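You operate a simulated robot arm through the tools that you are given. There is no shell and no other tool.

The job below is to be done with a simulated two-armed robot. You get a single attempt, and the scene is never put back.

Task
Wipe up the spill on the long worktop with the green cloth and put it back.

It is judged by the outcome, as a careful person would: the job done as asked, and still so three seconds after it is handed in. It fails if anything else is knocked over, pushed out of place, dropped, spilled or broken. Flat cloth is picked up by pressing the open fingertips on it (5 to 10 N) and closing them slowly along it; thin cloth reads only 2 to 8 mm in the jaws.

Robot
Two 7-joint arms with two-finger parallel grippers on one trunk, on a base that moves. Base frame: it is fixed to the floor where the robot stands at the start and does not move with it; the origin is under the middle of the robot, x ahead of it, y to its left, z up. Units: mm, degrees, N and s.
The left shoulder is at the start at [62, 199, 1154], the right one opposite. With the tool pointing down near the work surface each hand reaches from about 280 to 720 mm from the robot's upright axis, wherever it stands, measured 20 degrees to its own side. Places, roughly: green cloth [600, 0, 900]. Payload 1.57 kg a hand.
The TCP of each hand is the grasp point between the finger pads, 30 mm short of the fingertips. In the tool frame z runs along the fingers and y along their closing line. Largest opening 110 mm; finger width 24, thickness 12; the body of the gripper, 48 by 112 mm, starts 78 mm behind the TCP.
Orientation is that of the tool frame in the base frame, as [roll, pitch, yaw] about the fixed x, y, z axes, in that order (R = Rz(yaw) Ry(pitch) Rx(roll)). With the fingers straight down and closing along the base's y, the tool's x points along the base's -x, its y along +y and its z along -z.

Tools
- The arms move only by the tool apply_moves. It takes "left_steps", "right_steps" or both (then of equal length, played together; a hand with none holds still); each is a list of rows, each a list of 7 numbers: the finger opening in mm, from 0 to 110, then the shift along the tool's x, y, z in mm, then the turn, a rotation vector about the tool's x, y, z in degrees. In form: [[grip, x, y, z, rx, ry, rz], ...]. A call has 1 to 20 rows; each row is the pose to reach, as a shift and turn from the pose commanded when the call began, along the tool's axes at that moment. Each row takes 0.2 s and may step no farther than 50 mm and 8.6 degrees from the row before; otherwise, or with a gripper value out of range, the whole call is refused. A pose out of reach is approached as far as the arm can. The call stops where the force on the tool passes 40 N (or 10 N more than at its start, if that is more) or the arm is blocked; 0.2 s more then pass. The fingers move at their own pace (about 72 mm/s each) and stop on an object; they squeeze with about 40 N. The grip force told is the motor's: it shows also when the fingers shut on nothing. Time passes only in rows, and 0.2 s behind the last, so rows that repeat a pose let the fingers close. The reply holds the time, the measured pose of the TCP, the force on the tool along the base axes, the opening and the grip force, in the units named above and with some noise, with the torque about the TCP (base axes, N m) and any sound that the robot's microphone picked up, and new pictures: "views" is both (left out), scene, wrist or none (wrist: the cameras of the hands that moved).
- Cameras (640 x 400 px; columns grow to the right, rows downward): "scene" is now at [92.7, 36, 1727.7]; the picture's right is [0.48, -0.88, 0.00], its down [-0.75, -0.41, -0.53] and it looks along [0.46, 0.25, -0.85] (base axes); focal length 292 px, centre (320, 200). "left" rides on the left gripper at [70, -16, -141] in its tool frame; the picture's right is [0.23, 0.97, 0.00], its down [-0.85, 0.20, -0.48] and it looks along [-0.47, 0.11, 0.88] (tool axes); focal length 222 px, centre (320, 200). "right" rides on the right gripper at [70, 16, -141] in its tool frame; the picture's right is [-0.23, 0.97, 0.00], its down [-0.86, -0.20, -0.48] and it looks along [-0.47, -0.11, 0.88] (tool axes); focal length 222 px, centre (320, 200).
- move_column(by): slides the trunk up (or, below 0, down) by that many mm; the arms and the scene camera ride with it, the base frame stays. It gives what a move gives, with no picture.
- drive_base(legs): drives the robot by 1 to 6 legs, each [ahead, left, turn to the left] in mm, mm and degrees, along the robot's own axes; the way and the turn of a leg run together, so that a leg with both is an arc; at most 1500 mm and 180 degrees a leg. The arms and the cameras ride along, it lands a little off, and it stops where it bumps. It gives what a move gives, and a new picture of the scene camera.
- head_to(pan, tilt): turns the head with the scene camera to pan (to the left, within 86 degrees either way) and tilt (down, from -29 to 69), counted from straight ahead of the robot. It gives what a move gives, and a new picture of the scene camera.
- pixel_to_xyz(camera, pixels): for up to 12 pixels [column, row] of the newest picture of that camera ("zoom" is the newest enlarged one), the place [x, y, z] in the base frame of the surface seen there, good to about 2 mm. The clock stands still meanwhile.
- close_up(camera, box): a new picture of the part [left, top, right, bottom] of that camera's present view, enlarged. The clock stands still meanwhile.
- sign_off(): hands the job in; it is judged then, once.

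Open the grippers and draw the arms clear of the work before you hand the job in, unless the task says otherwise.

The tools are called after "Request:" as name(argument=value, ...) on one line, values as JSON. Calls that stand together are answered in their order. apply_moves: Moves the arms, as the interface text tells. Its arguments: {"type":"object","properties":{"left_steps":{"type":"array","items":{"type":"array","items":{"type":"number"}}},"right_steps":{"type":"array","items":{"type":"array","items":{"type":"number"}}},"views":{"type":"string","enum":["both","scene","wrist","none"]}},"required":[]} The other tools are called the same way: move_column (by) moves the trunk up or down; drive_base (legs) drives the base; head_to (pan, tilt) turns the head that bears the scene camera; pixel_to_xyz (camera, pixels) gives the place of the surface under pixels of a picture; close_up (camera, box) takes an enlarged picture of a part of a camera's view; sign_off () hands the job in.

At the start:

```text
time: 0.0
left_position: [484.7, 410.9, 1159.8]
left_ee_rot: [-180.0, -0.1, -180.0]
left_force: [0.6, 0.2, 1.2]
left_wrist_torque: [-0.01, -0.02, -0.04]
left_width: 110.1
left_finger_force: 0.1
right_position: [310.4, -23.2, 1191.9]
right_ee_rot: [-179.9, 0.0, 179.9]
right_force: [0.7, -0.1, 0.9]
right_wrist_torque: [0.02, 0.02, 0.01]
right_width: 110.0
right_finger_force: 0.0
trunk travel left (down, up): [-750.0, 240.0]
robot x, y, heading: [0.9, 1.8, -0.0]
head pan, tilt (commanded): [28.7, 58.0]
```

scene: 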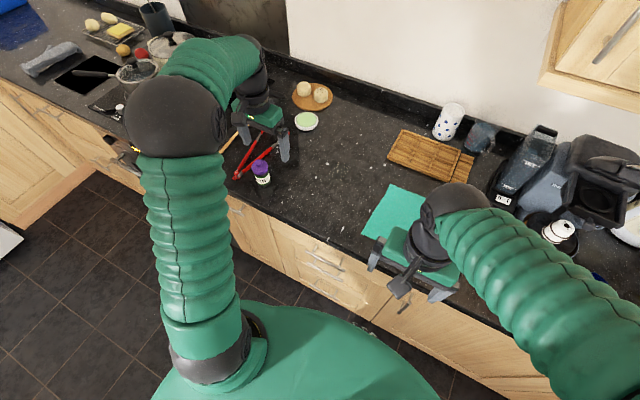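
right: 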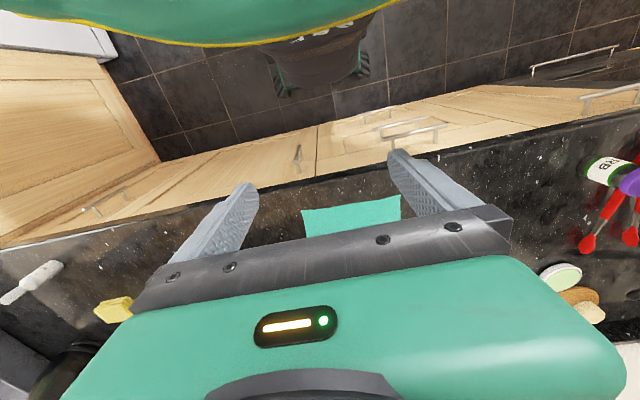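
left: 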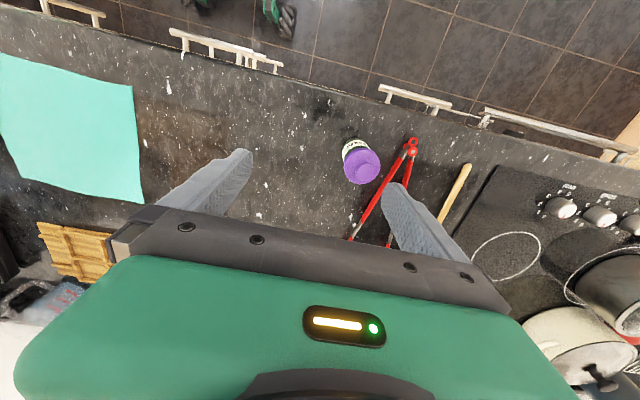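

The green cloth shows at about (405,215) in the scene picture, partly hidden by the right hand; no spill is obvious yet. I turn the head to look over the worktop.

Request:
head_to(pan=0, tilt=50)

```text
time: 0.9
left_position: [483.0, 411.0, 1160.3]
left_ee_rot: [180.0, 0.0, 180.0]
left_force: [-0.1, -0.7, 0.3]
left_wrist_torque: [0.02, -0.04, 0.0]
left_width: 110.1
left_finger_force: 0.0
right_position: [311.5, -23.4, 1192.2]
right_ee_rot: [-179.9, 0.0, -180.0]
right_force: [0.5, -0.3, -0.5]
right_wrist_torque: [0.01, 0.03, 0.01]
right_width: 110.3
right_finger_force: 0.1
trunk travel left (down, up): [-750.0, 240.0]
robot x, y, heading: [-2.1, -0.3, -0.0]
head pan, tilt (commanded): [0.0, 50.0]
```

scene: 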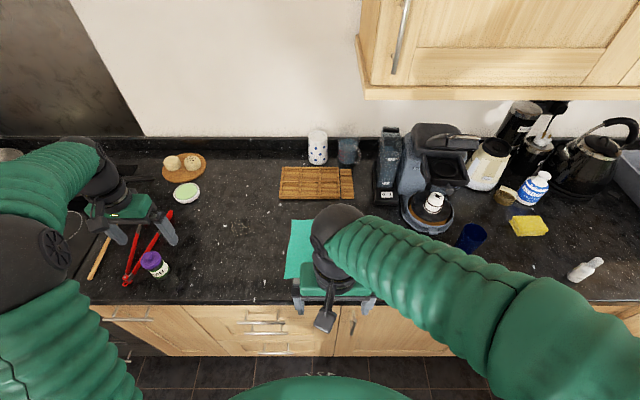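

I now see the worktop from the hob to the kettle, with the right arm hiding part of it. I look right and left in turn for the spill.

Request:
head_to(pan=-45, tilt=45)

Request:
head_to(pan=50, tilt=45)

```text
time: 2.0
left_position: [483.5, 412.1, 1160.6]
left_ee_rot: [-180.0, 0.0, -179.9]
left_force: [-0.5, 1.0, 0.3]
left_wrist_torque: [-0.03, 0.0, 0.0]
left_width: 110.1
left_finger_force: 0.1
right_position: [311.7, -23.7, 1191.7]
right_ee_rot: [-179.9, 0.0, -179.9]
right_force: [0.2, -0.8, 0.0]
right_wrist_torque: [-0.02, 0.01, 0.01]
right_width: 110.2
right_finger_force: 0.1
trunk travel left (down, up): [-750.0, 240.0]
robot x, y, heading: [6.6, 1.8, -0.1]
head pan, tilt (commanded): [-45.0, 45.0]
```

scene: 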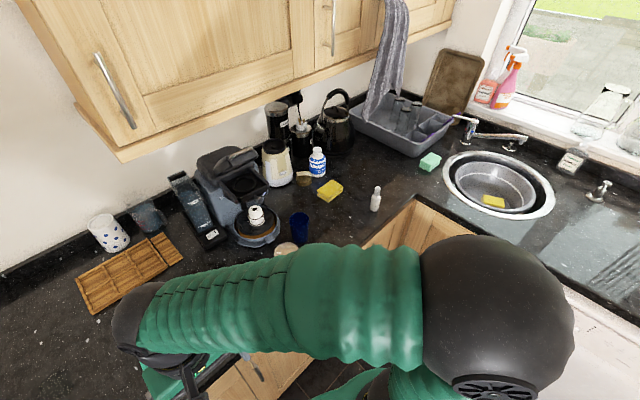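

```text
time: 3.8
left_position: [482.6, 411.7, 1159.7]
left_ee_rot: [180.0, 0.0, -180.0]
left_force: [-0.5, 0.4, -0.5]
left_wrist_torque: [0.0, -0.01, 0.05]
left_width: 109.9
left_finger_force: 0.1
right_position: [310.5, -22.9, 1191.8]
right_ee_rot: [-179.8, 0.0, 179.9]
right_force: [-0.4, 0.2, 0.1]
right_wrist_torque: [0.0, -0.01, 0.0]
right_width: 109.8
right_finger_force: 0.2
trunk travel left (down, up): [-750.0, 240.0]
robot x, y, heading: [1.0, 0.7, 0.1]
head pan, tilt (commanded): [50.0, 45.0]
```

scene: 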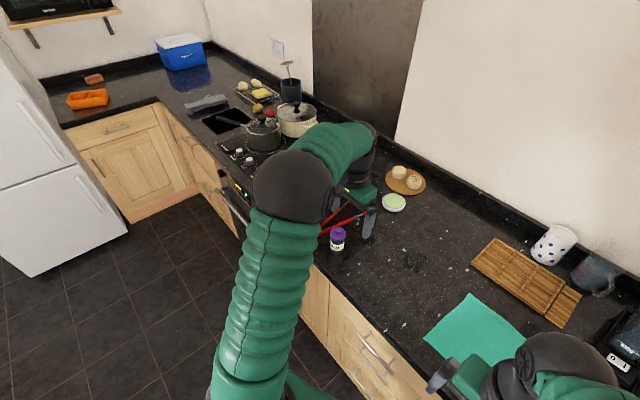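

No spill stands out yet; there is a dark patch near (225,120) left of the hob and a faint spot in the left wrist view near (320,105). I take enlarged pictures of those areas.

Request:
close_up(camera="scene", box=[40, 40, 340, 228])

Request:
close_up(camera="scene", box=[320, 150, 640, 350])

Request:
close_up(camera="left", box=[100, 20, 420, 220])

Request:
close_up(camera="right", box=[0, 120, 320, 320])

```text
2.13 times, centred on (190, 134) of scene
```

zoom: 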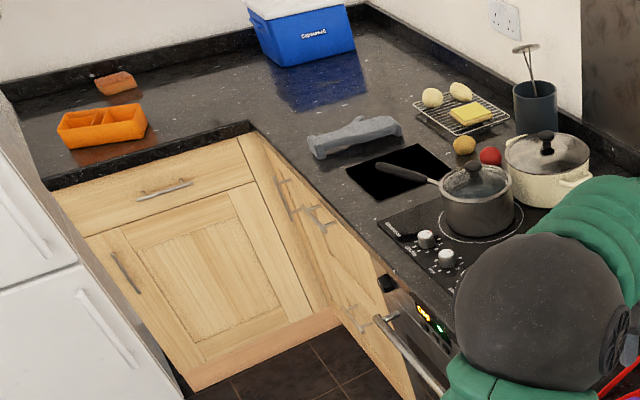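

```text
2.00 times, centred on (480, 250) of scene
```

zoom: 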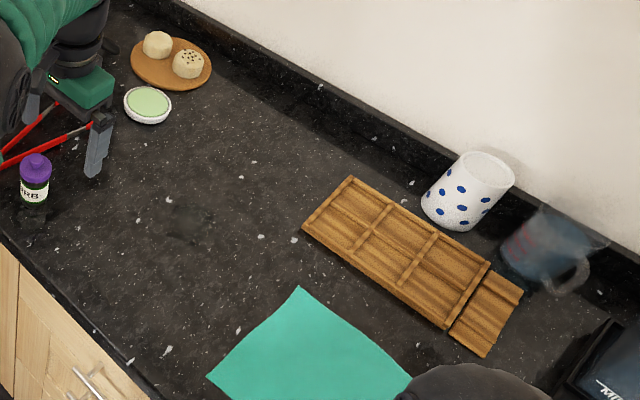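

```text
2.00 times, centred on (260, 120) of left
```

zoom: 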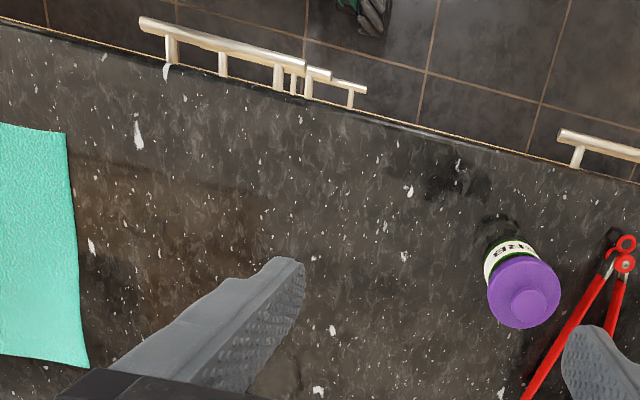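

```text
2.00 times, centred on (160, 220) of right
```

zoom: 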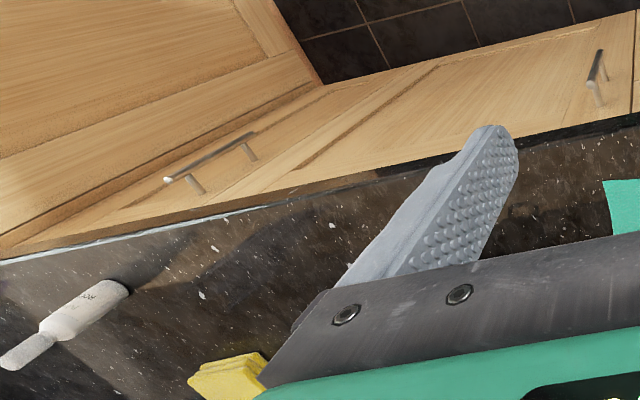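

The cloth lies flat at about (480,330) of the scene view; the spill is not yet visible and may hide under the right arm. I swing the right hand to the right to clear the view, then look again.

Request:
apply_moves(right_steps=[[110, 0, -40, 0, 0, 0, 0], [110, 0, -80, 0, 0, 0, 0], [110, 0, -120, 0, 0, 0, 0], [110, 0, -160, 0, 0, 0, 0], [110, 0, -200, 0, 0, 0, 0], [110, 0, -240, 0, 0, 0, 0], [110, 0, -280, 0, 0, 0, 0], [110, 0, -320, 0, 0, 0, 0]], views="wrist")

Request:
head_to(pan=0, tilt=50)

```text
time: 5.6
left_position: [484.5, 409.6, 1160.3]
left_ee_rot: [180.0, -0.1, -179.9]
left_force: [-0.2, -0.3, -0.7]
left_wrist_torque: [-0.03, 0.01, 0.01]
left_width: 109.7
left_finger_force: 0.0
right_position: [310.2, -344.8, 1192.0]
right_ee_rot: [-179.9, 0.0, -179.9]
right_force: [-0.1, 0.0, 0.0]
right_wrist_torque: [0.0, 0.02, 0.05]
right_width: 110.1
right_finger_force: 0.1
trunk travel left (down, up): [-750.0, 240.0]
robot x, y, heading: [1.3, -1.8, 0.2]
head pan, tilt (commanded): [50.0, 45.0]
```

right: 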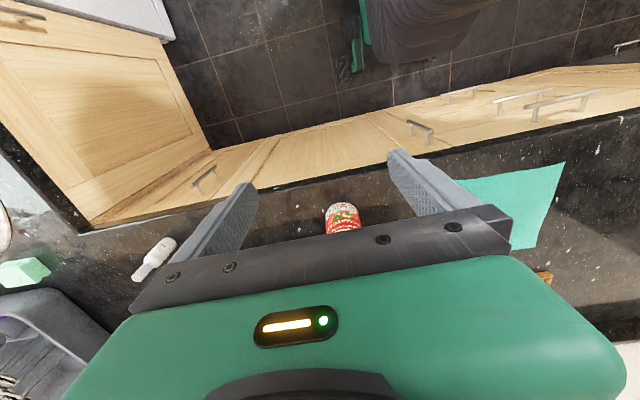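

```text
time: 6.7
left_position: [483.7, 411.1, 1160.9]
left_ee_rot: [-179.9, 0.0, 179.9]
left_force: [-0.1, 0.3, 0.5]
left_wrist_torque: [0.0, -0.01, -0.03]
left_width: 110.0
left_finger_force: 0.1
right_position: [310.2, -344.5, 1191.8]
right_ee_rot: [179.9, -0.1, 180.0]
right_force: [-0.3, -0.7, 0.2]
right_wrist_torque: [-0.02, 0.01, 0.0]
right_width: 110.0
right_finger_force: 0.0
trunk travel left (down, up): [-750.0, 240.0]
robot x, y, heading: [-1.2, -2.9, -0.1]
head pan, tilt (commanded): [0.0, 50.0]
```

scene: 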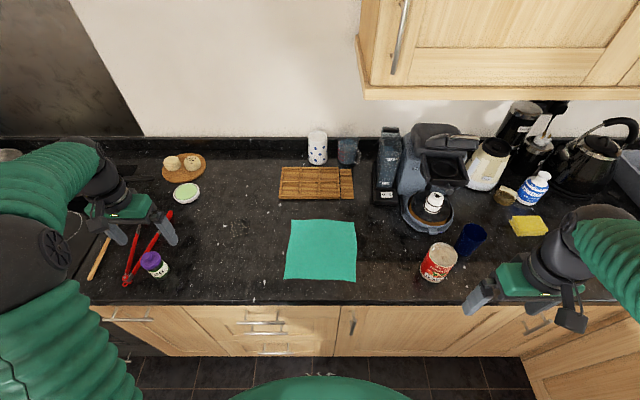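

The whole cloth is now clear at (320,250) and a red can at (438,262) was hidden before. I enlarge the worktop left and right of the cloth to find the spill.

Request:
close_up(camera="scene", box=[320, 180, 520, 305])

Request:
close_up(camera="scene", box=[130, 180, 330, 305])

Request:
close_up(camera="right", box=[220, 130, 640, 392])

```text
3.20 times, centred on (420, 242) of scene
```

zoom: 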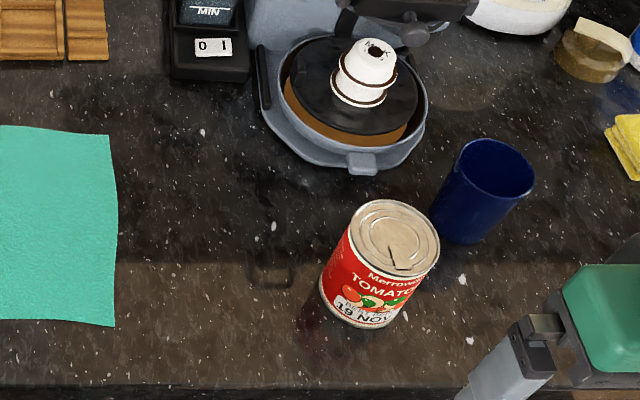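

```text
3.20 times, centred on (230, 242) of scene
```

zoom: 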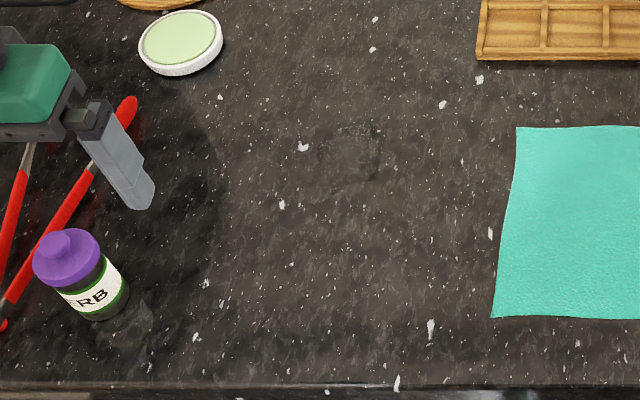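

```text
1.52 times, centred on (430, 261) of right
```

zoom: 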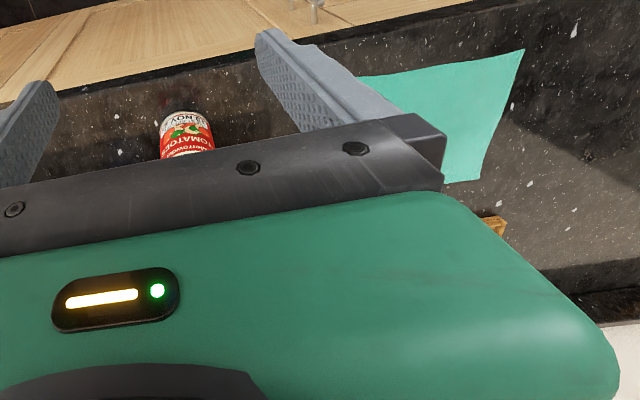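

There are faint marks near scene (240,228), (165,282) and (404,266). I enlarge each of them further.

Request:
close_up(camera="scene", box=[200, 200, 296, 260])

Request:
close_up(camera="scene", box=[360, 230, 456, 290])

Request:
close_up(camera="scene", box=[130, 250, 226, 310])

Request:
close_up(camera="left", box=[130, 60, 290, 160])

```text
6.67 times, centred on (248, 230) of scene
```

zoom: 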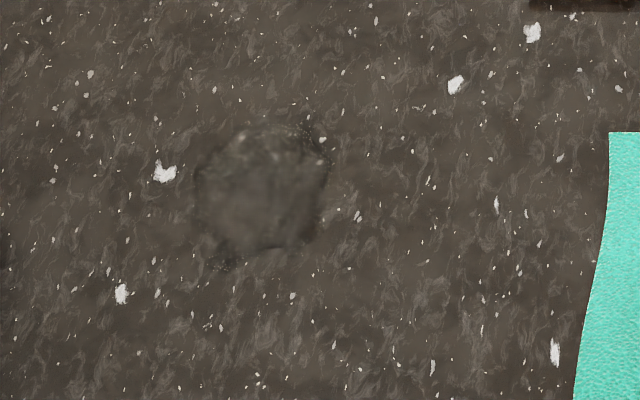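

```text
6.67 times, centred on (408, 260) of scene
```

zoom: 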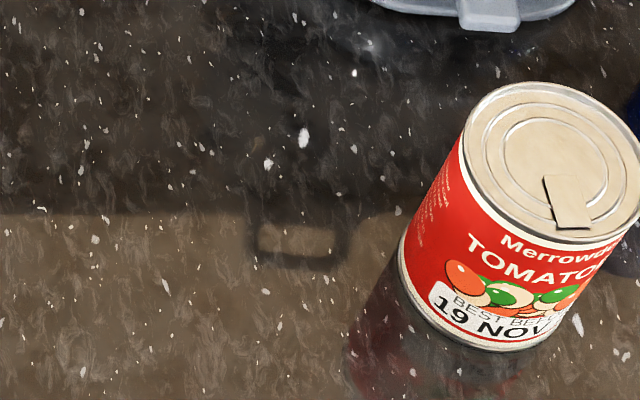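

```text
6.67 times, centred on (178, 280) of scene
```

zoom: 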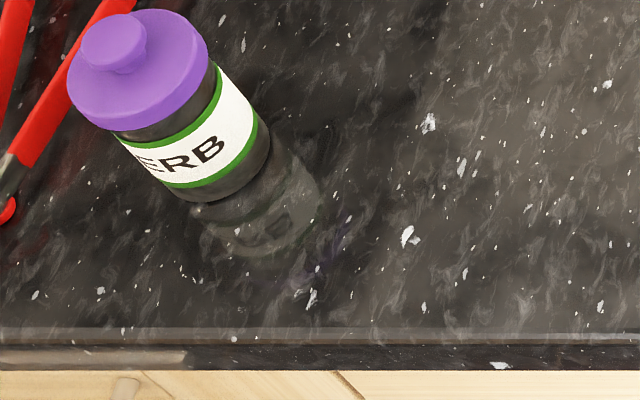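

```text
4.00 times, centred on (210, 110) of left
```

zoom: 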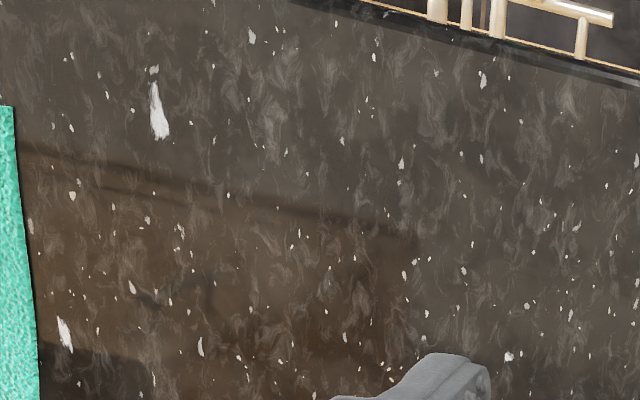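

A roundish smeared patch that blurs the granite flecks is at scene (239,228), left of the cloth — likely the spill. I measure it, the cloth's corners and the nearby things.

Request:
pixel_to_xyz(camera="scene", pixels=[[239, 228], [230, 228], [249, 228], [239, 218], [239, 238], [291, 220], [354, 220], [356, 281], [284, 279], [320, 250], [280, 198], [185, 192]])

Request:
head_to(pan=20, tilt=65)

```text
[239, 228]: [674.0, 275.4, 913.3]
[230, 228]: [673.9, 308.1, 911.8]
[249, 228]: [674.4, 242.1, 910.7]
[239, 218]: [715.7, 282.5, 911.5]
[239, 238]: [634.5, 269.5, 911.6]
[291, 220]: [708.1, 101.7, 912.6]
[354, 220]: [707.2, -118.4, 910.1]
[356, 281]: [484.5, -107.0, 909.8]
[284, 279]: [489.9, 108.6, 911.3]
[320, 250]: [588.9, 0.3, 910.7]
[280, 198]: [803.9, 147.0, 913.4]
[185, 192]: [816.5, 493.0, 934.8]
```

```text
time: 7.6
left_position: [484.4, 411.9, 1160.7]
left_ee_rot: [-179.9, -0.1, 179.9]
left_force: [0.7, 0.7, -0.2]
left_wrist_torque: [0.03, 0.01, 0.0]
left_width: 109.9
left_finger_force: 0.0
right_position: [310.9, -344.7, 1192.7]
right_ee_rot: [180.0, 0.0, 180.0]
right_force: [-0.6, 0.3, -0.1]
right_wrist_torque: [-0.01, 0.04, 0.03]
right_width: 110.2
right_finger_force: 0.0
trunk travel left (down, up): [-750.0, 240.0]
robot x, y, heading: [0.2, -2.4, 0.2]
head pan, tilt (commanded): [20.0, 65.0]
```

scene: 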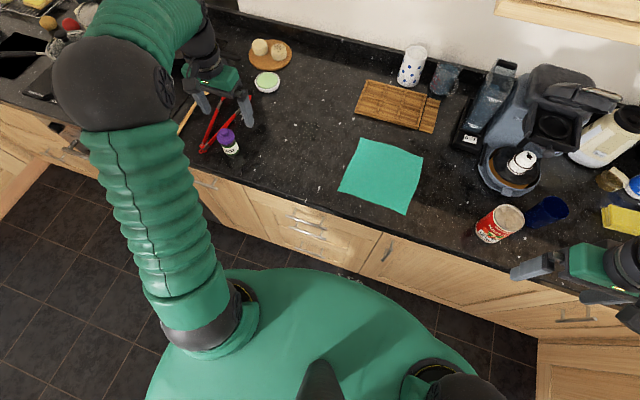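

The cloth spans x 485–708, y −110 to 105, z ≈ 910; the suspected patch is around [674, 275]. I enlarge the new view near (300,140) to check that the patch stays at the same place on the worktop.

Request:
close_up(camera="scene", box=[250, 90, 378, 170])

Request:
close_up(camera="left", box=[60, 140, 300, 290])

```text
5.00 times, centred on (314, 130) of scene
```

zoom: 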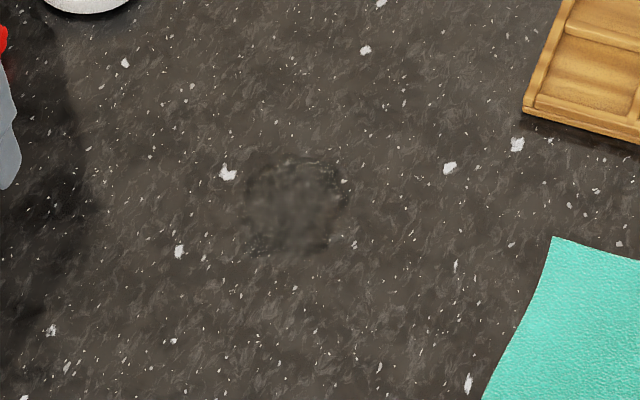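

```text
2.67 times, centred on (180, 215) of left
```

zoom: 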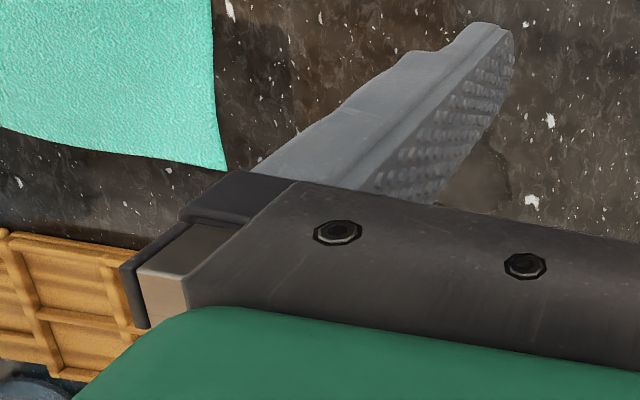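

The patch keeps its place next to the same white fleck (zoom (228,172)), so it is the spill on the worktop. I measure its outline in this zoom.

Request:
close_up(camera="scene", box=[280, 110, 344, 150])

Request:
pixel_to_xyz(camera="scene", pixels=[[308, 132], [298, 132], [319, 130], [308, 121], [309, 141], [229, 147], [266, 83], [270, 55], [405, 105]])

```text
10.00 times, centred on (312, 130) of scene
```

zoom: 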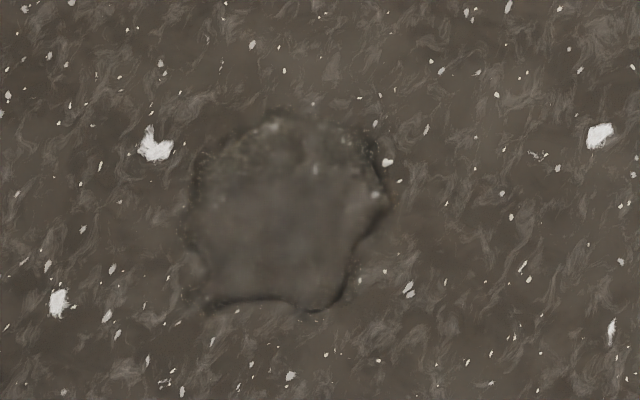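

```text
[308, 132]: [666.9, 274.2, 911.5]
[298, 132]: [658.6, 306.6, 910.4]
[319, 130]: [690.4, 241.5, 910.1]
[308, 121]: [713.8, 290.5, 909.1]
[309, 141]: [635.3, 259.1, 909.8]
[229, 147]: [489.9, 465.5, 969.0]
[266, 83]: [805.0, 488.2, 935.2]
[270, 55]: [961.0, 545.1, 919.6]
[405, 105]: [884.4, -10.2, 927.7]
```

The clear spill is outlined in the zoom from (185,300) to (390,110). I get the outline points in base coordinates.

Request:
pixel_to_xyz(camera="zoom", pixels=[[185, 220], [390, 205], [275, 110], [375, 140], [210, 310], [310, 312], [285, 215], [200, 150]])

Request:
head_to(pan=0, tilt=60)

```text
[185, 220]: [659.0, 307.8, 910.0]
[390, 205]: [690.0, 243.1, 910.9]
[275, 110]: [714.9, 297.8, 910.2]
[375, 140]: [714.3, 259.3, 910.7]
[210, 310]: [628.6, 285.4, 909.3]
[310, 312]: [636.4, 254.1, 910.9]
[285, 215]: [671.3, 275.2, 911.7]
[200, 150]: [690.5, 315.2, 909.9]
```

```text
time: 8.4
left_position: [483.2, 409.7, 1161.2]
left_ee_rot: [180.0, 0.0, -180.0]
left_force: [0.2, 0.6, 0.3]
left_wrist_torque: [-0.01, 0.01, -0.03]
left_width: 110.0
left_finger_force: 0.0
right_position: [311.0, -342.9, 1192.4]
right_ee_rot: [179.9, 0.0, 179.9]
right_force: [0.0, 0.4, 0.2]
right_wrist_torque: [0.02, 0.01, 0.01]
right_width: 110.1
right_finger_force: 0.1
trunk travel left (down, up): [-750.0, 240.0]
robot x, y, heading: [-1.9, -0.0, 0.2]
head pan, tilt (commanded): [0.0, 60.0]
```

scene: 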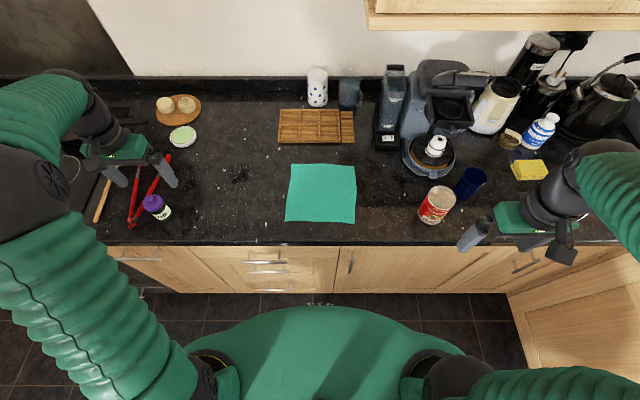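

The spill spans x 629–715, y 243–315, just at the limit of the left hand's reach, so the base should come a little ahead. I measure the cabinet front, the worktop edge and the robot's own front to see how much room there is.

Request:
pixel_to_xyz(camera="scene", pixels=[[320, 308], [320, 320], [320, 270], [320, 289], [320, 296], [320, 243], [266, 263], [280, 142], [354, 142], [157, 208], [173, 180], [160, 172]])

Request:
head_to(pan=0, tilt=69)

```text
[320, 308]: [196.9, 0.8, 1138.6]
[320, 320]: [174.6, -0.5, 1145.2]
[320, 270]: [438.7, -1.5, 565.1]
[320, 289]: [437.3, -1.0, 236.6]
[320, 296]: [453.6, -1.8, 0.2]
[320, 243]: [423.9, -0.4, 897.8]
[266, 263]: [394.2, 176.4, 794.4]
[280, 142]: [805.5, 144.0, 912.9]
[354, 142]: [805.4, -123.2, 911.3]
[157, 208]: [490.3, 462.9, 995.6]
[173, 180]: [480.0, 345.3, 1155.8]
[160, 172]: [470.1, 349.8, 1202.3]
```

```text
time: 9.1
left_position: [483.5, 410.5, 1160.1]
left_ee_rot: [-180.0, -0.1, -180.0]
left_force: [0.1, 0.1, 0.2]
left_wrist_torque: [0.03, -0.03, 0.02]
left_width: 109.9
left_finger_force: 0.1
right_position: [309.3, -343.8, 1193.1]
right_ee_rot: [180.0, 0.0, 180.0]
right_force: [-0.3, 0.4, -0.1]
right_wrist_torque: [0.02, 0.01, 0.03]
right_width: 110.0
right_finger_force: 0.0
trunk travel left (down, up): [-750.0, 240.0]
robot x, y, heading: [-1.8, 1.2, 0.3]
head pan, tilt (commanded): [0.0, 68.8]
```

scene: 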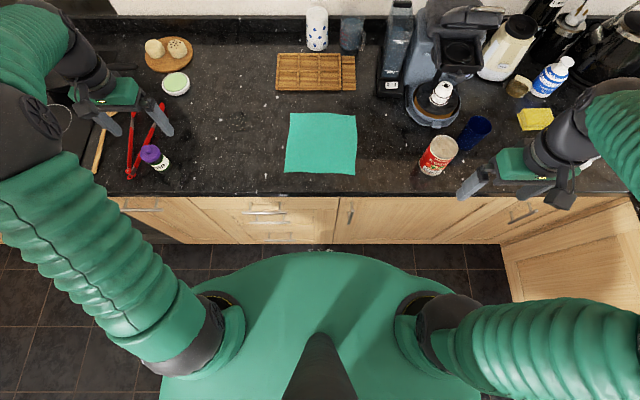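

The worktop edge is at x≈424 and drawer handles at x≈394; the robot's torso front is at x≈197. I measure the base's lower front from the right wrist picture, where its wheels show near (350,65).

Request:
close_up(camera="right", box=[200, 0, 520, 200])

Request:
pixel_to_xyz(camera="right", pixels=[[345, 72], [357, 62], [380, 55], [400, 55], [440, 60], [480, 50], [350, 40], [420, 30]])

Request:
close_up(camera="left", box=[100, 0, 420, 200])

Request:
pixel_to_xyz(camera="left", pixels=[[270, 15], [280, 35], [200, 5], [270, 5], [290, 30]])

```text
2.00 times, centred on (360, 100) of right
```

zoom: 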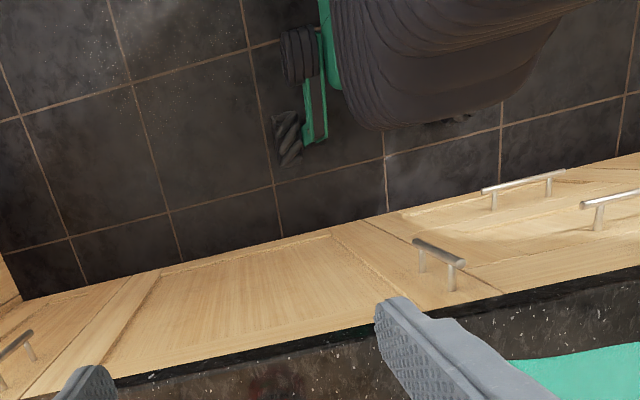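

```text
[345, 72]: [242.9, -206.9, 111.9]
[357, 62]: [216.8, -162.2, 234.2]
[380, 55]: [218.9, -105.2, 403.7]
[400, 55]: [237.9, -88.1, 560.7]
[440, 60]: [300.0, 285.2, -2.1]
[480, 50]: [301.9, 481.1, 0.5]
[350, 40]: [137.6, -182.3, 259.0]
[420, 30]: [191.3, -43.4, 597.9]
```

```text
2.00 times, centred on (260, 100) of left
```

zoom: 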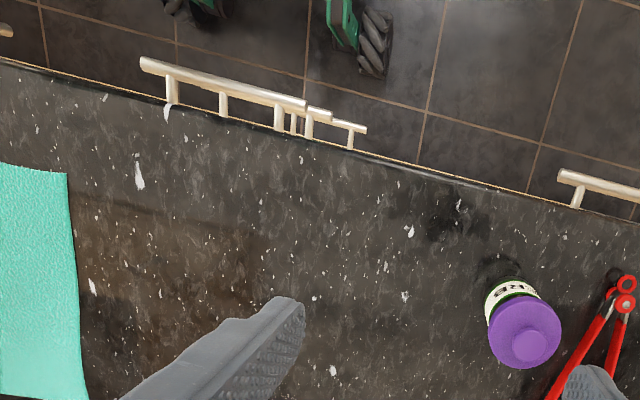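

```text
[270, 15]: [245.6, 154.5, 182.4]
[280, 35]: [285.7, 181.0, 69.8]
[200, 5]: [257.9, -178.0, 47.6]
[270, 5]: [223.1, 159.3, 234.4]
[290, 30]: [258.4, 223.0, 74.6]
```

The base front is at about x 290 (wheels), with handles at x 394 and the cabinet at x ≈ 440, so about 100 mm of room remains. I drive 75 mm ahead.

Request:
drive_base(legs=[[75, 0, 0]])

```text
time: 10.1
left_position: [548.5, 411.8, 1164.8]
left_ee_rot: [-180.0, 0.5, -179.9]
left_force: [-0.6, -0.5, 0.3]
left_wrist_torque: [0.01, -0.05, -0.01]
left_width: 110.2
left_finger_force: 0.1
right_position: [376.8, -344.2, 1197.0]
right_ee_rot: [-179.9, 0.5, -180.0]
right_force: [-0.2, 0.5, 0.1]
right_wrist_torque: [-0.04, 0.01, 0.01]
right_width: 110.1
right_finger_force: 0.1
trunk travel left (down, up): [-750.0, 240.0]
robot x, y, heading: [74.9, -0.4, -0.0]
head pan, tilt (commanded): [0.0, 68.8]
```

scene: 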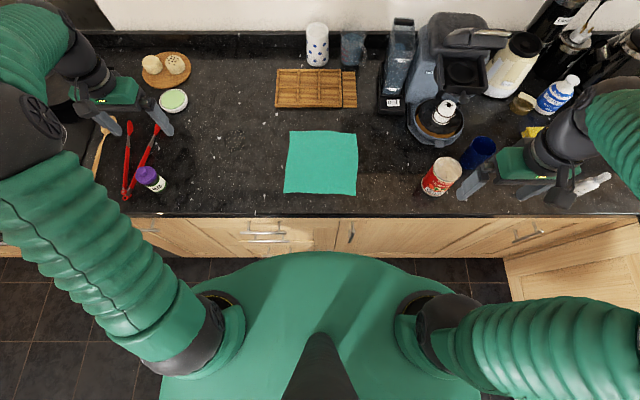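

The base is at x≈75 and all things still stand. I move the left hand above the cloth's left edge (about [597, 75]) at the same height while turning it 90° about its axis, so the fingers close along the edge.

Request:
apply_moves(left_steps=[[70, -4, -31, 0, 0, 0, 8.2], [70, -8, -61, 0, 0, 0, 16.4], [70, -12, -92, 0, 0, 0, 24.6], [70, -16, -122, 0, 0, 0, 32.8], [70, -20, -153, 0, 0, 0, 41], [70, -24, -183, 0, 0, 0, 49.2], [70, -28, -214, 0, 0, 0, 57.4], [70, -32, -244, 0, 0, 0, 65.6], [70, -36, -275, 0, 0, 0, 73.8], [70, -40, -305, 0, 0, 0, 82], [70, -44, -336, 0, 0, 0, 90]], views="both")

```text
time: 12.5
left_position: [601.7, 72.9, 1160.2]
left_ee_rot: [-179.9, -0.1, 89.8]
left_force: [-0.3, -0.2, 0.5]
left_wrist_torque: [0.0, 0.0, -0.01]
left_width: 70.1
left_finger_force: 0.0
right_position: [386.4, -347.1, 1192.2]
right_ee_rot: [180.0, 0.0, 180.0]
right_force: [-0.3, -0.5, -0.9]
right_wrist_torque: [0.05, 0.02, 0.01]
right_width: 109.8
right_finger_force: 0.0
trunk travel left (down, up): [-750.0, 240.0]
robot x, y, heading: [72.8, -2.6, 0.1]
head pan, tilt (commanded): [0.0, 68.8]
```

scene: 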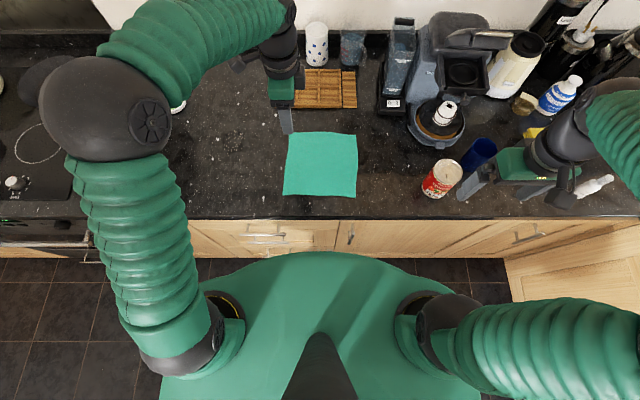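
left: 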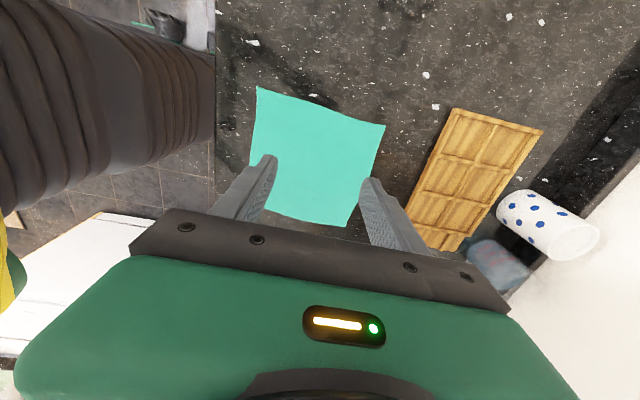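

The hand turned fully: it stands at [602, 73, 1160] with fingers closing along x over the cloth's left edge, whose corners show at (256,88) and (385,125). I measure the edge from this camera, then go down to 15 mm above.

Request:
pixel_to_xyz(camera="left", pixels=[[258, 90], [383, 127], [320, 109], [350, 224], [252, 205], [320, 130], [458, 112]])

Request:
apply_moves(left_steps=[[70, 1, -2, 40, 0, 0, 0], [70, 2, -4, 80, 0, 0, 0], [70, 2, -4, 120, 0, 0, 0], [70, 2, -4, 160, 0, 0, 0], [70, 2, -4, 190, 0, 0, 0], [70, 2, -4, 205, 0, 0, 0]], views="both")

```text
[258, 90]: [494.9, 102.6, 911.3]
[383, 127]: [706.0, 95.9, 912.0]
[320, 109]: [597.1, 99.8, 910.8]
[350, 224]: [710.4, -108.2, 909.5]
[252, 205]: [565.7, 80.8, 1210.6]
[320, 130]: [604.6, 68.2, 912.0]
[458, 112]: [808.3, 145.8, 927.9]
```

```text
time: 13.9
left_position: [597.1, 75.9, 956.9]
left_ee_rot: [180.0, -0.1, 90.1]
left_force: [-0.6, -0.7, -0.2]
left_wrist_torque: [0.01, 0.0, -0.05]
left_width: 70.1
left_finger_force: 0.1
right_position: [385.4, -345.9, 1191.6]
right_ee_rot: [179.9, 0.0, -180.0]
right_force: [-0.5, 0.1, -0.2]
right_wrist_torque: [0.03, 0.0, 0.01]
right_width: 110.0
right_finger_force: 0.0
trunk travel left (down, up): [-750.0, 240.0]
robot x, y, heading: [73.2, 4.6, -0.0]
head pan, tilt (commanded): [0.0, 68.8]
```

scene: 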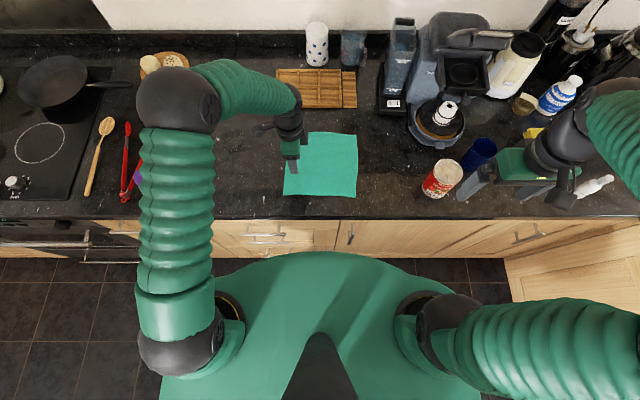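
left: 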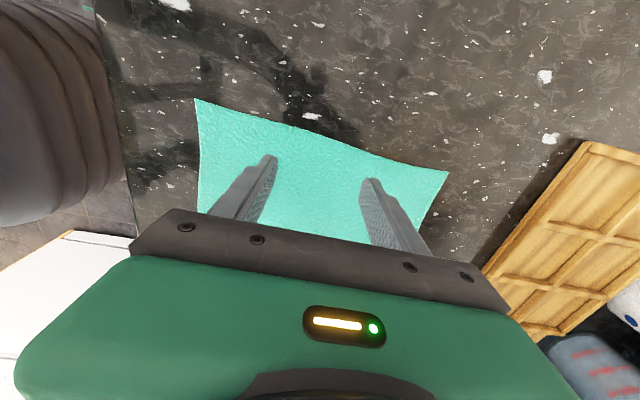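

Fingertips are about 17 mm above the cloth at [597, 76]. I check the elbow's height and descend gently towards contact.

Request:
pixel_to_xyz(camera="scene", pixels=[[180, 100], [205, 110], [215, 90], [260, 100]])

Request:
apply_moves(left_steps=[[60, 0, 0, 5, 0, 0, 0], [60, 0, 0, 10, 0, 0, 0], [60, 0, 0, 13, 0, 0, 0], [60, 0, 0, 15, 0, 0, 0]], views="none")

```text
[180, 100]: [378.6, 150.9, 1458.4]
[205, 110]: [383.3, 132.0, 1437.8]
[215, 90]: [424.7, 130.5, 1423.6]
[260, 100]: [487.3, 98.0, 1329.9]
```

```text
time: 14.9
left_position: [597.7, 76.3, 940.5]
left_ee_rot: [-180.0, 0.0, 90.1]
left_force: [0.2, 0.1, 3.9]
left_wrist_torque: [0.0, -0.01, 0.03]
left_width: 60.0
left_finger_force: 0.0
right_position: [384.1, -345.6, 1192.8]
right_ee_rot: [180.0, 0.0, -180.0]
right_force: [0.6, 0.3, -0.3]
right_wrist_torque: [0.02, -0.01, 0.02]
right_width: 110.2
right_finger_force: 0.1
trunk travel left (down, up): [-750.0, 240.0]
robot x, y, heading: [75.4, -2.6, 0.1]
head pan, tilt (commanded): [0.0, 68.8]
```

Contact: 3.9 N at TCP height 940.5. I press slightly further to reach 5–10 N.

Request:
apply_moves(left_steps=[[60, 0, 0, 0.7, 0, 0, 0], [60, 0, 0, 1.2, 0, 0, 0]], views="none")

```text
time: 15.5
left_position: [598.9, 77.0, 940.4]
left_ee_rot: [179.8, 0.1, 90.1]
left_force: [2.2, 0.4, 18.9]
left_wrist_torque: [0.04, 0.39, -0.03]
left_width: 59.6
left_finger_force: 0.0
right_position: [384.2, -346.9, 1193.1]
right_ee_rot: [180.0, 0.1, -180.0]
right_force: [0.4, 0.0, 0.4]
right_wrist_torque: [0.01, 0.01, 0.01]
right_width: 110.2
right_finger_force: 0.0
trunk travel left (down, up): [-750.0, 240.0]
robot x, y, heading: [75.5, -0.4, 0.2]
head pan, tilt (commanded): [0.0, 68.8]
```

1.2 mm further gave 18.9 N, so the stiffness is about 12 N/mm. I back off 0.9 mm to about 8 N.

Request:
apply_moves(left_steps=[[60, 0, 0, -0.9, 0, 0, 0], [60, 0, 0, -0.9, 0, 0, 0]], views="wrist")

```text
time: 16.1
left_position: [597.6, 75.8, 940.1]
left_ee_rot: [179.9, 0.1, 90.1]
left_force: [3.6, 0.6, 19.4]
left_wrist_torque: [0.05, 0.15, -0.07]
left_width: 59.2
left_finger_force: 0.1
right_position: [383.8, -345.1, 1192.6]
right_ee_rot: [-179.9, 0.0, 180.0]
right_force: [0.0, 0.4, -0.7]
right_wrist_torque: [0.0, 0.02, -0.04]
right_width: 109.8
right_finger_force: 0.1
trunk travel left (down, up): [-750.0, 240.0]
robot x, y, heading: [77.9, -0.6, 0.0]
head pan, tilt (commanded): [0.0, 68.8]
```

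left: 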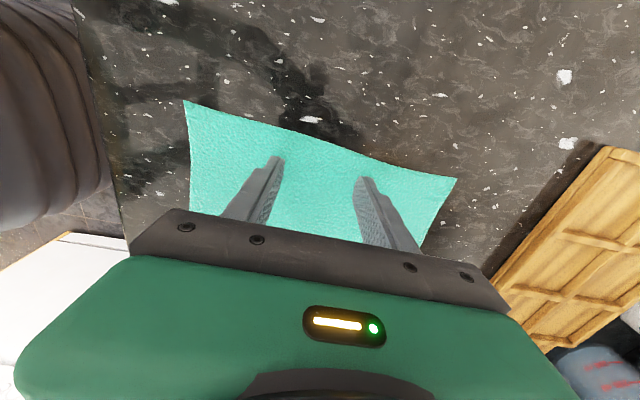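

The force still reads 19 N. I raise the hand another 1 mm to get into 5–10 N.

Request:
apply_moves(left_steps=[[60, 0, 0, -0.5, 0, 0, 0], [60, 0, 0, -1.0, 0, 0, 0], [60, 0, 0, -1.0, 0, 0, 0]], views="none")

```text
time: 16.9
left_position: [596.3, 76.2, 941.4]
left_ee_rot: [180.0, -0.1, 90.0]
left_force: [2.3, 0.4, 10.8]
left_wrist_torque: [0.03, -0.22, 0.03]
left_width: 60.3
left_finger_force: 0.2
right_position: [384.9, -346.6, 1192.5]
right_ee_rot: [179.9, 0.0, 180.0]
right_force: [-0.1, -0.8, -0.5]
right_wrist_torque: [0.0, 0.01, -0.02]
right_width: 110.1
right_finger_force: 0.1
trunk travel left (down, up): [-750.0, 240.0]
robot x, y, heading: [76.2, -0.9, -0.1]
head pan, tilt (commanded): [0.0, 68.8]
```

10.8 N now; I ease up 0.3 mm and close the fingers slowly at 15 mm/s along the cloth.

Request:
apply_moves(left_steps=[[58, 0, 0, -0.3, 0, 0, 0], [55, 0, 0, -0.3, 0, 0, 0], [52, 0, 0, -0.3, 0, 0, 0], [49, 0, 0, -0.3, 0, 0, 0], [46, 0, 0, -0.3, 0, 0, 0], [43, 0, 0, -0.3, 0, 0, 0], [40, 0, 0, -0.3, 0, 0, 0], [37, 0, 0, -0.3, 0, 0, 0], [34, 0, 0, -0.3, 0, 0, 0], [31, 0, 0, -0.3, 0, 0, 0], [28, 0, 0, -0.3, 0, 0, 0], [25, 0, 0, -0.3, 0, 0, 0]], views="wrist")

```text
time: 19.5
left_position: [597.1, 76.1, 941.5]
left_ee_rot: [-179.9, -0.1, 90.1]
left_force: [0.2, 0.1, -0.2]
left_wrist_torque: [0.01, 0.02, -0.01]
left_width: 25.2
left_finger_force: 0.0
right_position: [384.8, -346.2, 1192.7]
right_ee_rot: [-180.0, 0.0, 179.9]
right_force: [0.0, -0.3, 0.5]
right_wrist_torque: [0.0, -0.01, 0.02]
right_width: 110.0
right_finger_force: 0.0
trunk travel left (down, up): [-750.0, 240.0]
robot x, y, heading: [76.7, -0.5, 0.2]
head pan, tilt (commanded): [0.0, 68.8]
```

left: 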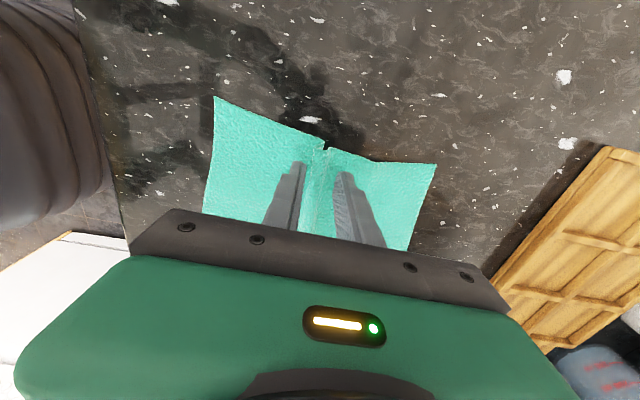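

The cloth gathers into a fold between the fingers at (320,190), but the press force has dropped to zero. I press a little again and go on closing slowly.

Request:
apply_moves(left_steps=[[25, 0, 0, 0.5, 0, 0, 0], [23, 0, 0, 0.8, 0, 0, 0], [20, 0, 0, 0.8, 0, 0, 0], [17, 0, 0, 0.8, 0, 0, 0]], views="none")

```text
time: 20.5
left_position: [597.5, 75.4, 941.6]
left_ee_rot: [180.0, 0.0, 90.1]
left_force: [0.2, -0.1, 9.2]
left_wrist_torque: [0.04, -0.06, 0.0]
left_width: 15.7
left_finger_force: 0.1
right_position: [385.1, -345.7, 1192.1]
right_ee_rot: [-180.0, 0.1, -180.0]
right_force: [-0.5, -0.2, -0.6]
right_wrist_torque: [0.01, -0.04, -0.03]
right_width: 110.2
right_finger_force: 0.2
trunk travel left (down, up): [-750.0, 240.0]
robot x, y, heading: [75.5, 0.0, -0.1]
head pan, tilt (commanded): [0.0, 68.8]
```

Force is back at 9.2 N with the jaws at 16 mm. I close the rest of the way slowly and let the grip settle.

Request:
apply_moves(left_steps=[[14, 0, 0, 0, 0, 0, 0], [11, 0, 0, 0, 0, 0, 0], [8, 0, 0, 0, 0, 0, 0], [5, 0, 0, 0, 0, 0, 0], [2, 0, 0, 0, 0, 0, 0], [0, 0, 0, 0, 0, 0, 0], [0, 0, 0, 0, 0, 0, 0], [0, 0, 0, 0, 0, 0, 0]], views="wrist")

```text
time: 22.3
left_position: [597.3, 75.9, 940.5]
left_ee_rot: [-180.0, -0.1, 90.0]
left_force: [1.5, 0.3, 13.5]
left_wrist_torque: [0.03, -0.09, 0.03]
left_width: 6.7
left_finger_force: 26.7
right_position: [384.0, -345.9, 1192.8]
right_ee_rot: [180.0, 0.1, 180.0]
right_force: [0.5, 0.0, 0.2]
right_wrist_torque: [0.02, -0.01, 0.02]
right_width: 109.9
right_finger_force: 0.0
trunk travel left (down, up): [-750.0, 240.0]
robot x, y, heading: [74.3, -1.6, -0.1]
head pan, tilt (commanded): [0.0, 68.8]
```

left: 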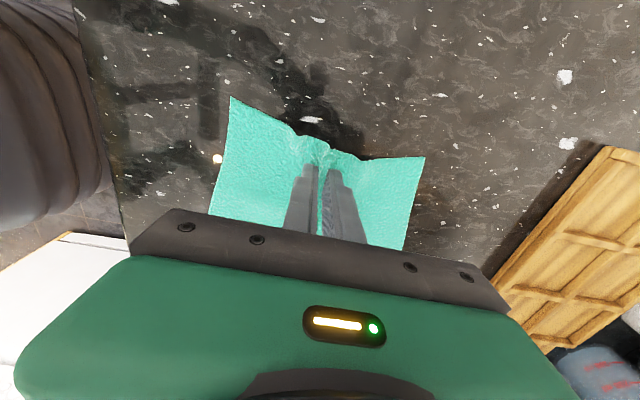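

The jaws hold at 6.7 mm with 27 N of grip, so the cloth is pinched. I raise 3 mm and slide the cloth left towards the near side of the spill, to about [672, 215].

Request:
apply_moves(left_steps=[[0, 0, 0, -3, 0, 0, 0], [0, 20, 11, -4, 0, 0, 0], [0, 40, 22, -4, 0, 0, 0], [0, 60, 33, -4, 0, 0, 0], [0, 80, 44, -4, 0, 0, 0], [0, 100, 55, -4, 0, 0, 0], [0, 120, 66, -4, 0, 0, 0], [0, 139, 75, -4, 0, 0, 0]], views="both")

```text
time: 24.1
left_position: [673.4, 216.7, 944.3]
left_ee_rot: [-179.9, 0.1, 90.0]
left_force: [0.2, 0.4, -0.2]
left_wrist_torque: [-0.02, 0.01, -0.04]
left_width: 6.5
left_finger_force: 26.3
right_position: [387.1, -344.6, 1192.6]
right_ee_rot: [179.9, 0.0, 179.9]
right_force: [-0.1, -0.5, 0.5]
right_wrist_torque: [0.0, 0.02, -0.01]
right_width: 109.8
right_finger_force: 0.1
trunk travel left (down, up): [-750.0, 240.0]
robot x, y, heading: [79.0, -0.9, -0.3]
head pan, tilt (commanded): [0.0, 68.8]
```

scene: 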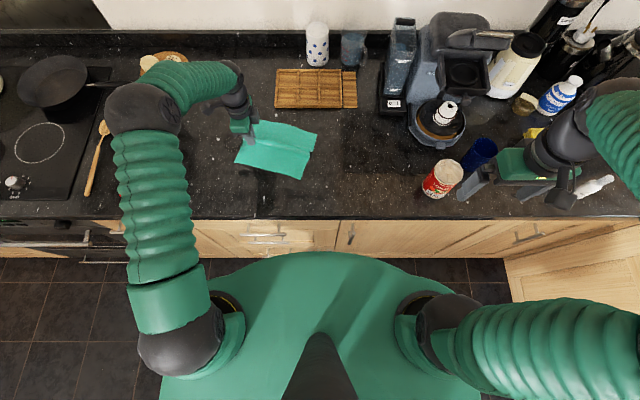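
left: 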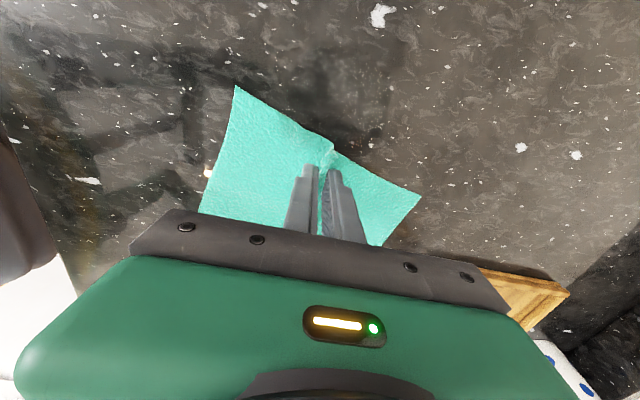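

The cloth followed flat, its leading edge now next to the spill (blurred patch near (350,100) in the wrist view). I lower to a light press and check the force before sweeping over the spill.

Request:
apply_moves(left_steps=[[0, 0, 0, 2, 0, 0, 0], [0, 0, 0, 3, 0, 0, 0], [0, 0, 0, 3.4, 0, 0, 0]], views="none")

Request:
close_up(camera="left", box=[200, 40, 520, 240])

```text
time: 24.9
left_position: [673.3, 215.8, 941.4]
left_ee_rot: [-180.0, 0.1, 90.1]
left_force: [0.4, -0.3, 1.2]
left_wrist_torque: [0.01, -0.03, 0.03]
left_width: 6.5
left_finger_force: 26.2
right_position: [384.3, -344.2, 1192.8]
right_ee_rot: [-180.0, 0.0, -180.0]
right_force: [-0.1, -0.5, 0.2]
right_wrist_torque: [-0.02, -0.01, 0.03]
right_width: 110.1
right_finger_force: 0.1
trunk travel left (down, up): [-750.0, 240.0]
robot x, y, heading: [77.1, 2.7, 0.4]
head pan, tilt (commanded): [0.0, 68.8]
```

```text
2.00 times, centred on (360, 140) of left
```

zoom: 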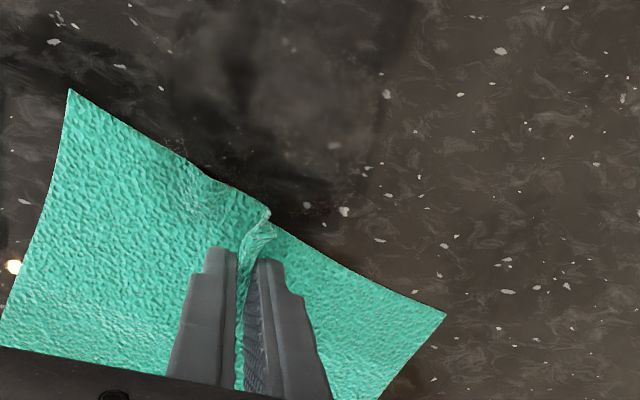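

The spill shows clearly in the zoom at (180–390, 10–170), just ahead of the fold. Force is 1.2 N; I press 0.5 mm more and sweep left across it to y≈340.

Request:
apply_moves(left_steps=[[0, 0, 0, 0.5, 0, 0, 0], [0, 12, 0, 0.5, 0, 0, 0], [0, 24, 0, 0.5, 0, 0, 0], [0, 36, 0, 0.5, 0, 0, 0], [0, 48, 0, 0.5, 0, 0, 0], [0, 60, 0, 0.5, 0, 0, 0]], views="wrist")

```text
time: 26.3
left_position: [672.2, 275.1, 941.8]
left_ee_rot: [180.0, 0.0, 90.0]
left_force: [0.9, -3.2, 6.2]
left_wrist_torque: [-0.06, -0.03, -0.05]
left_width: 6.6
left_finger_force: 26.0
right_position: [384.5, -345.8, 1193.3]
right_ee_rot: [-179.9, 0.0, -179.9]
right_force: [-0.4, -0.2, -0.4]
right_wrist_torque: [0.02, -0.04, -0.04]
right_width: 109.8
right_finger_force: 0.1
trunk travel left (down, up): [-750.0, 240.0]
robot x, y, heading: [78.7, 0.2, 0.1]
head pan, tilt (commanded): [0.0, 68.8]
```

left: 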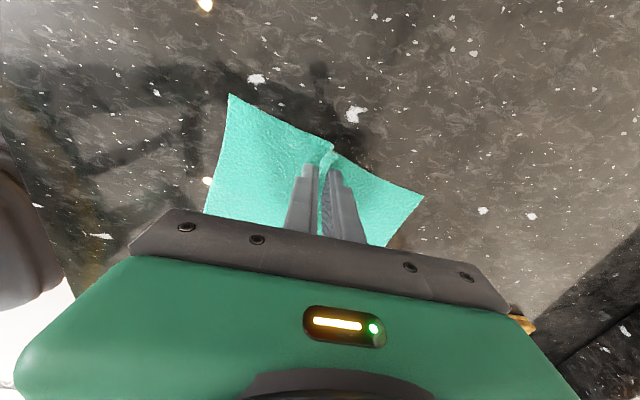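

The press is 6 N with 3 N of drag and the cloth still moves well. I continue the stroke another 65 mm past the spill's far edge.

Request:
apply_moves(left_steps=[[0, 13, 0, 0, 0, 0, 0], [0, 26, 0, 0, 0, 0, 0], [0, 39, 0, 0, 0, 0, 0], [0, 52, 0, 0, 0, 0, 0], [0, 65, 0, 0, 0, 0, 0]], views="both")

```text
time: 27.5
left_position: [671.0, 339.9, 941.2]
left_ee_rot: [180.0, 0.0, 89.9]
left_force: [-0.6, -1.3, 4.2]
left_wrist_torque: [-0.02, -0.02, 0.0]
left_width: 6.5
left_finger_force: 26.1
right_position: [384.5, -344.9, 1192.8]
right_ee_rot: [-180.0, -0.1, -180.0]
right_force: [0.1, 0.0, -0.3]
right_wrist_torque: [0.04, -0.01, -0.02]
right_width: 109.9
right_finger_force: 0.1
trunk travel left (down, up): [-750.0, 240.0]
robot x, y, heading: [77.2, -3.5, -0.0]
head pan, tilt (commanded): [0.0, 68.8]
```

scene: 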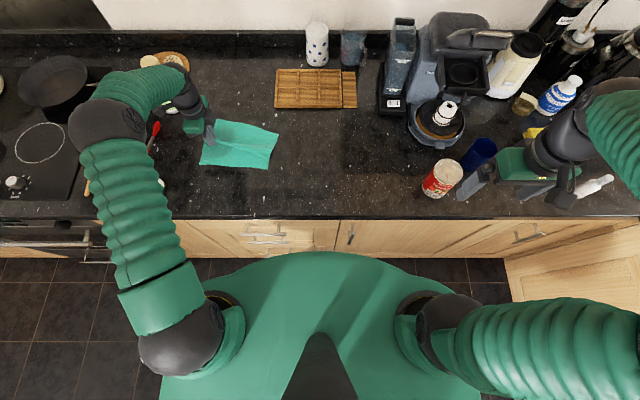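
left: 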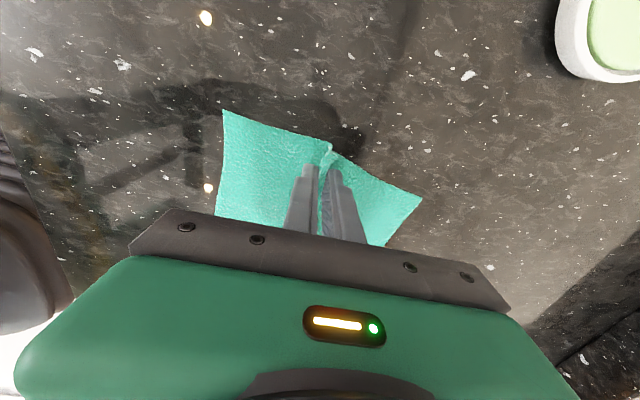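

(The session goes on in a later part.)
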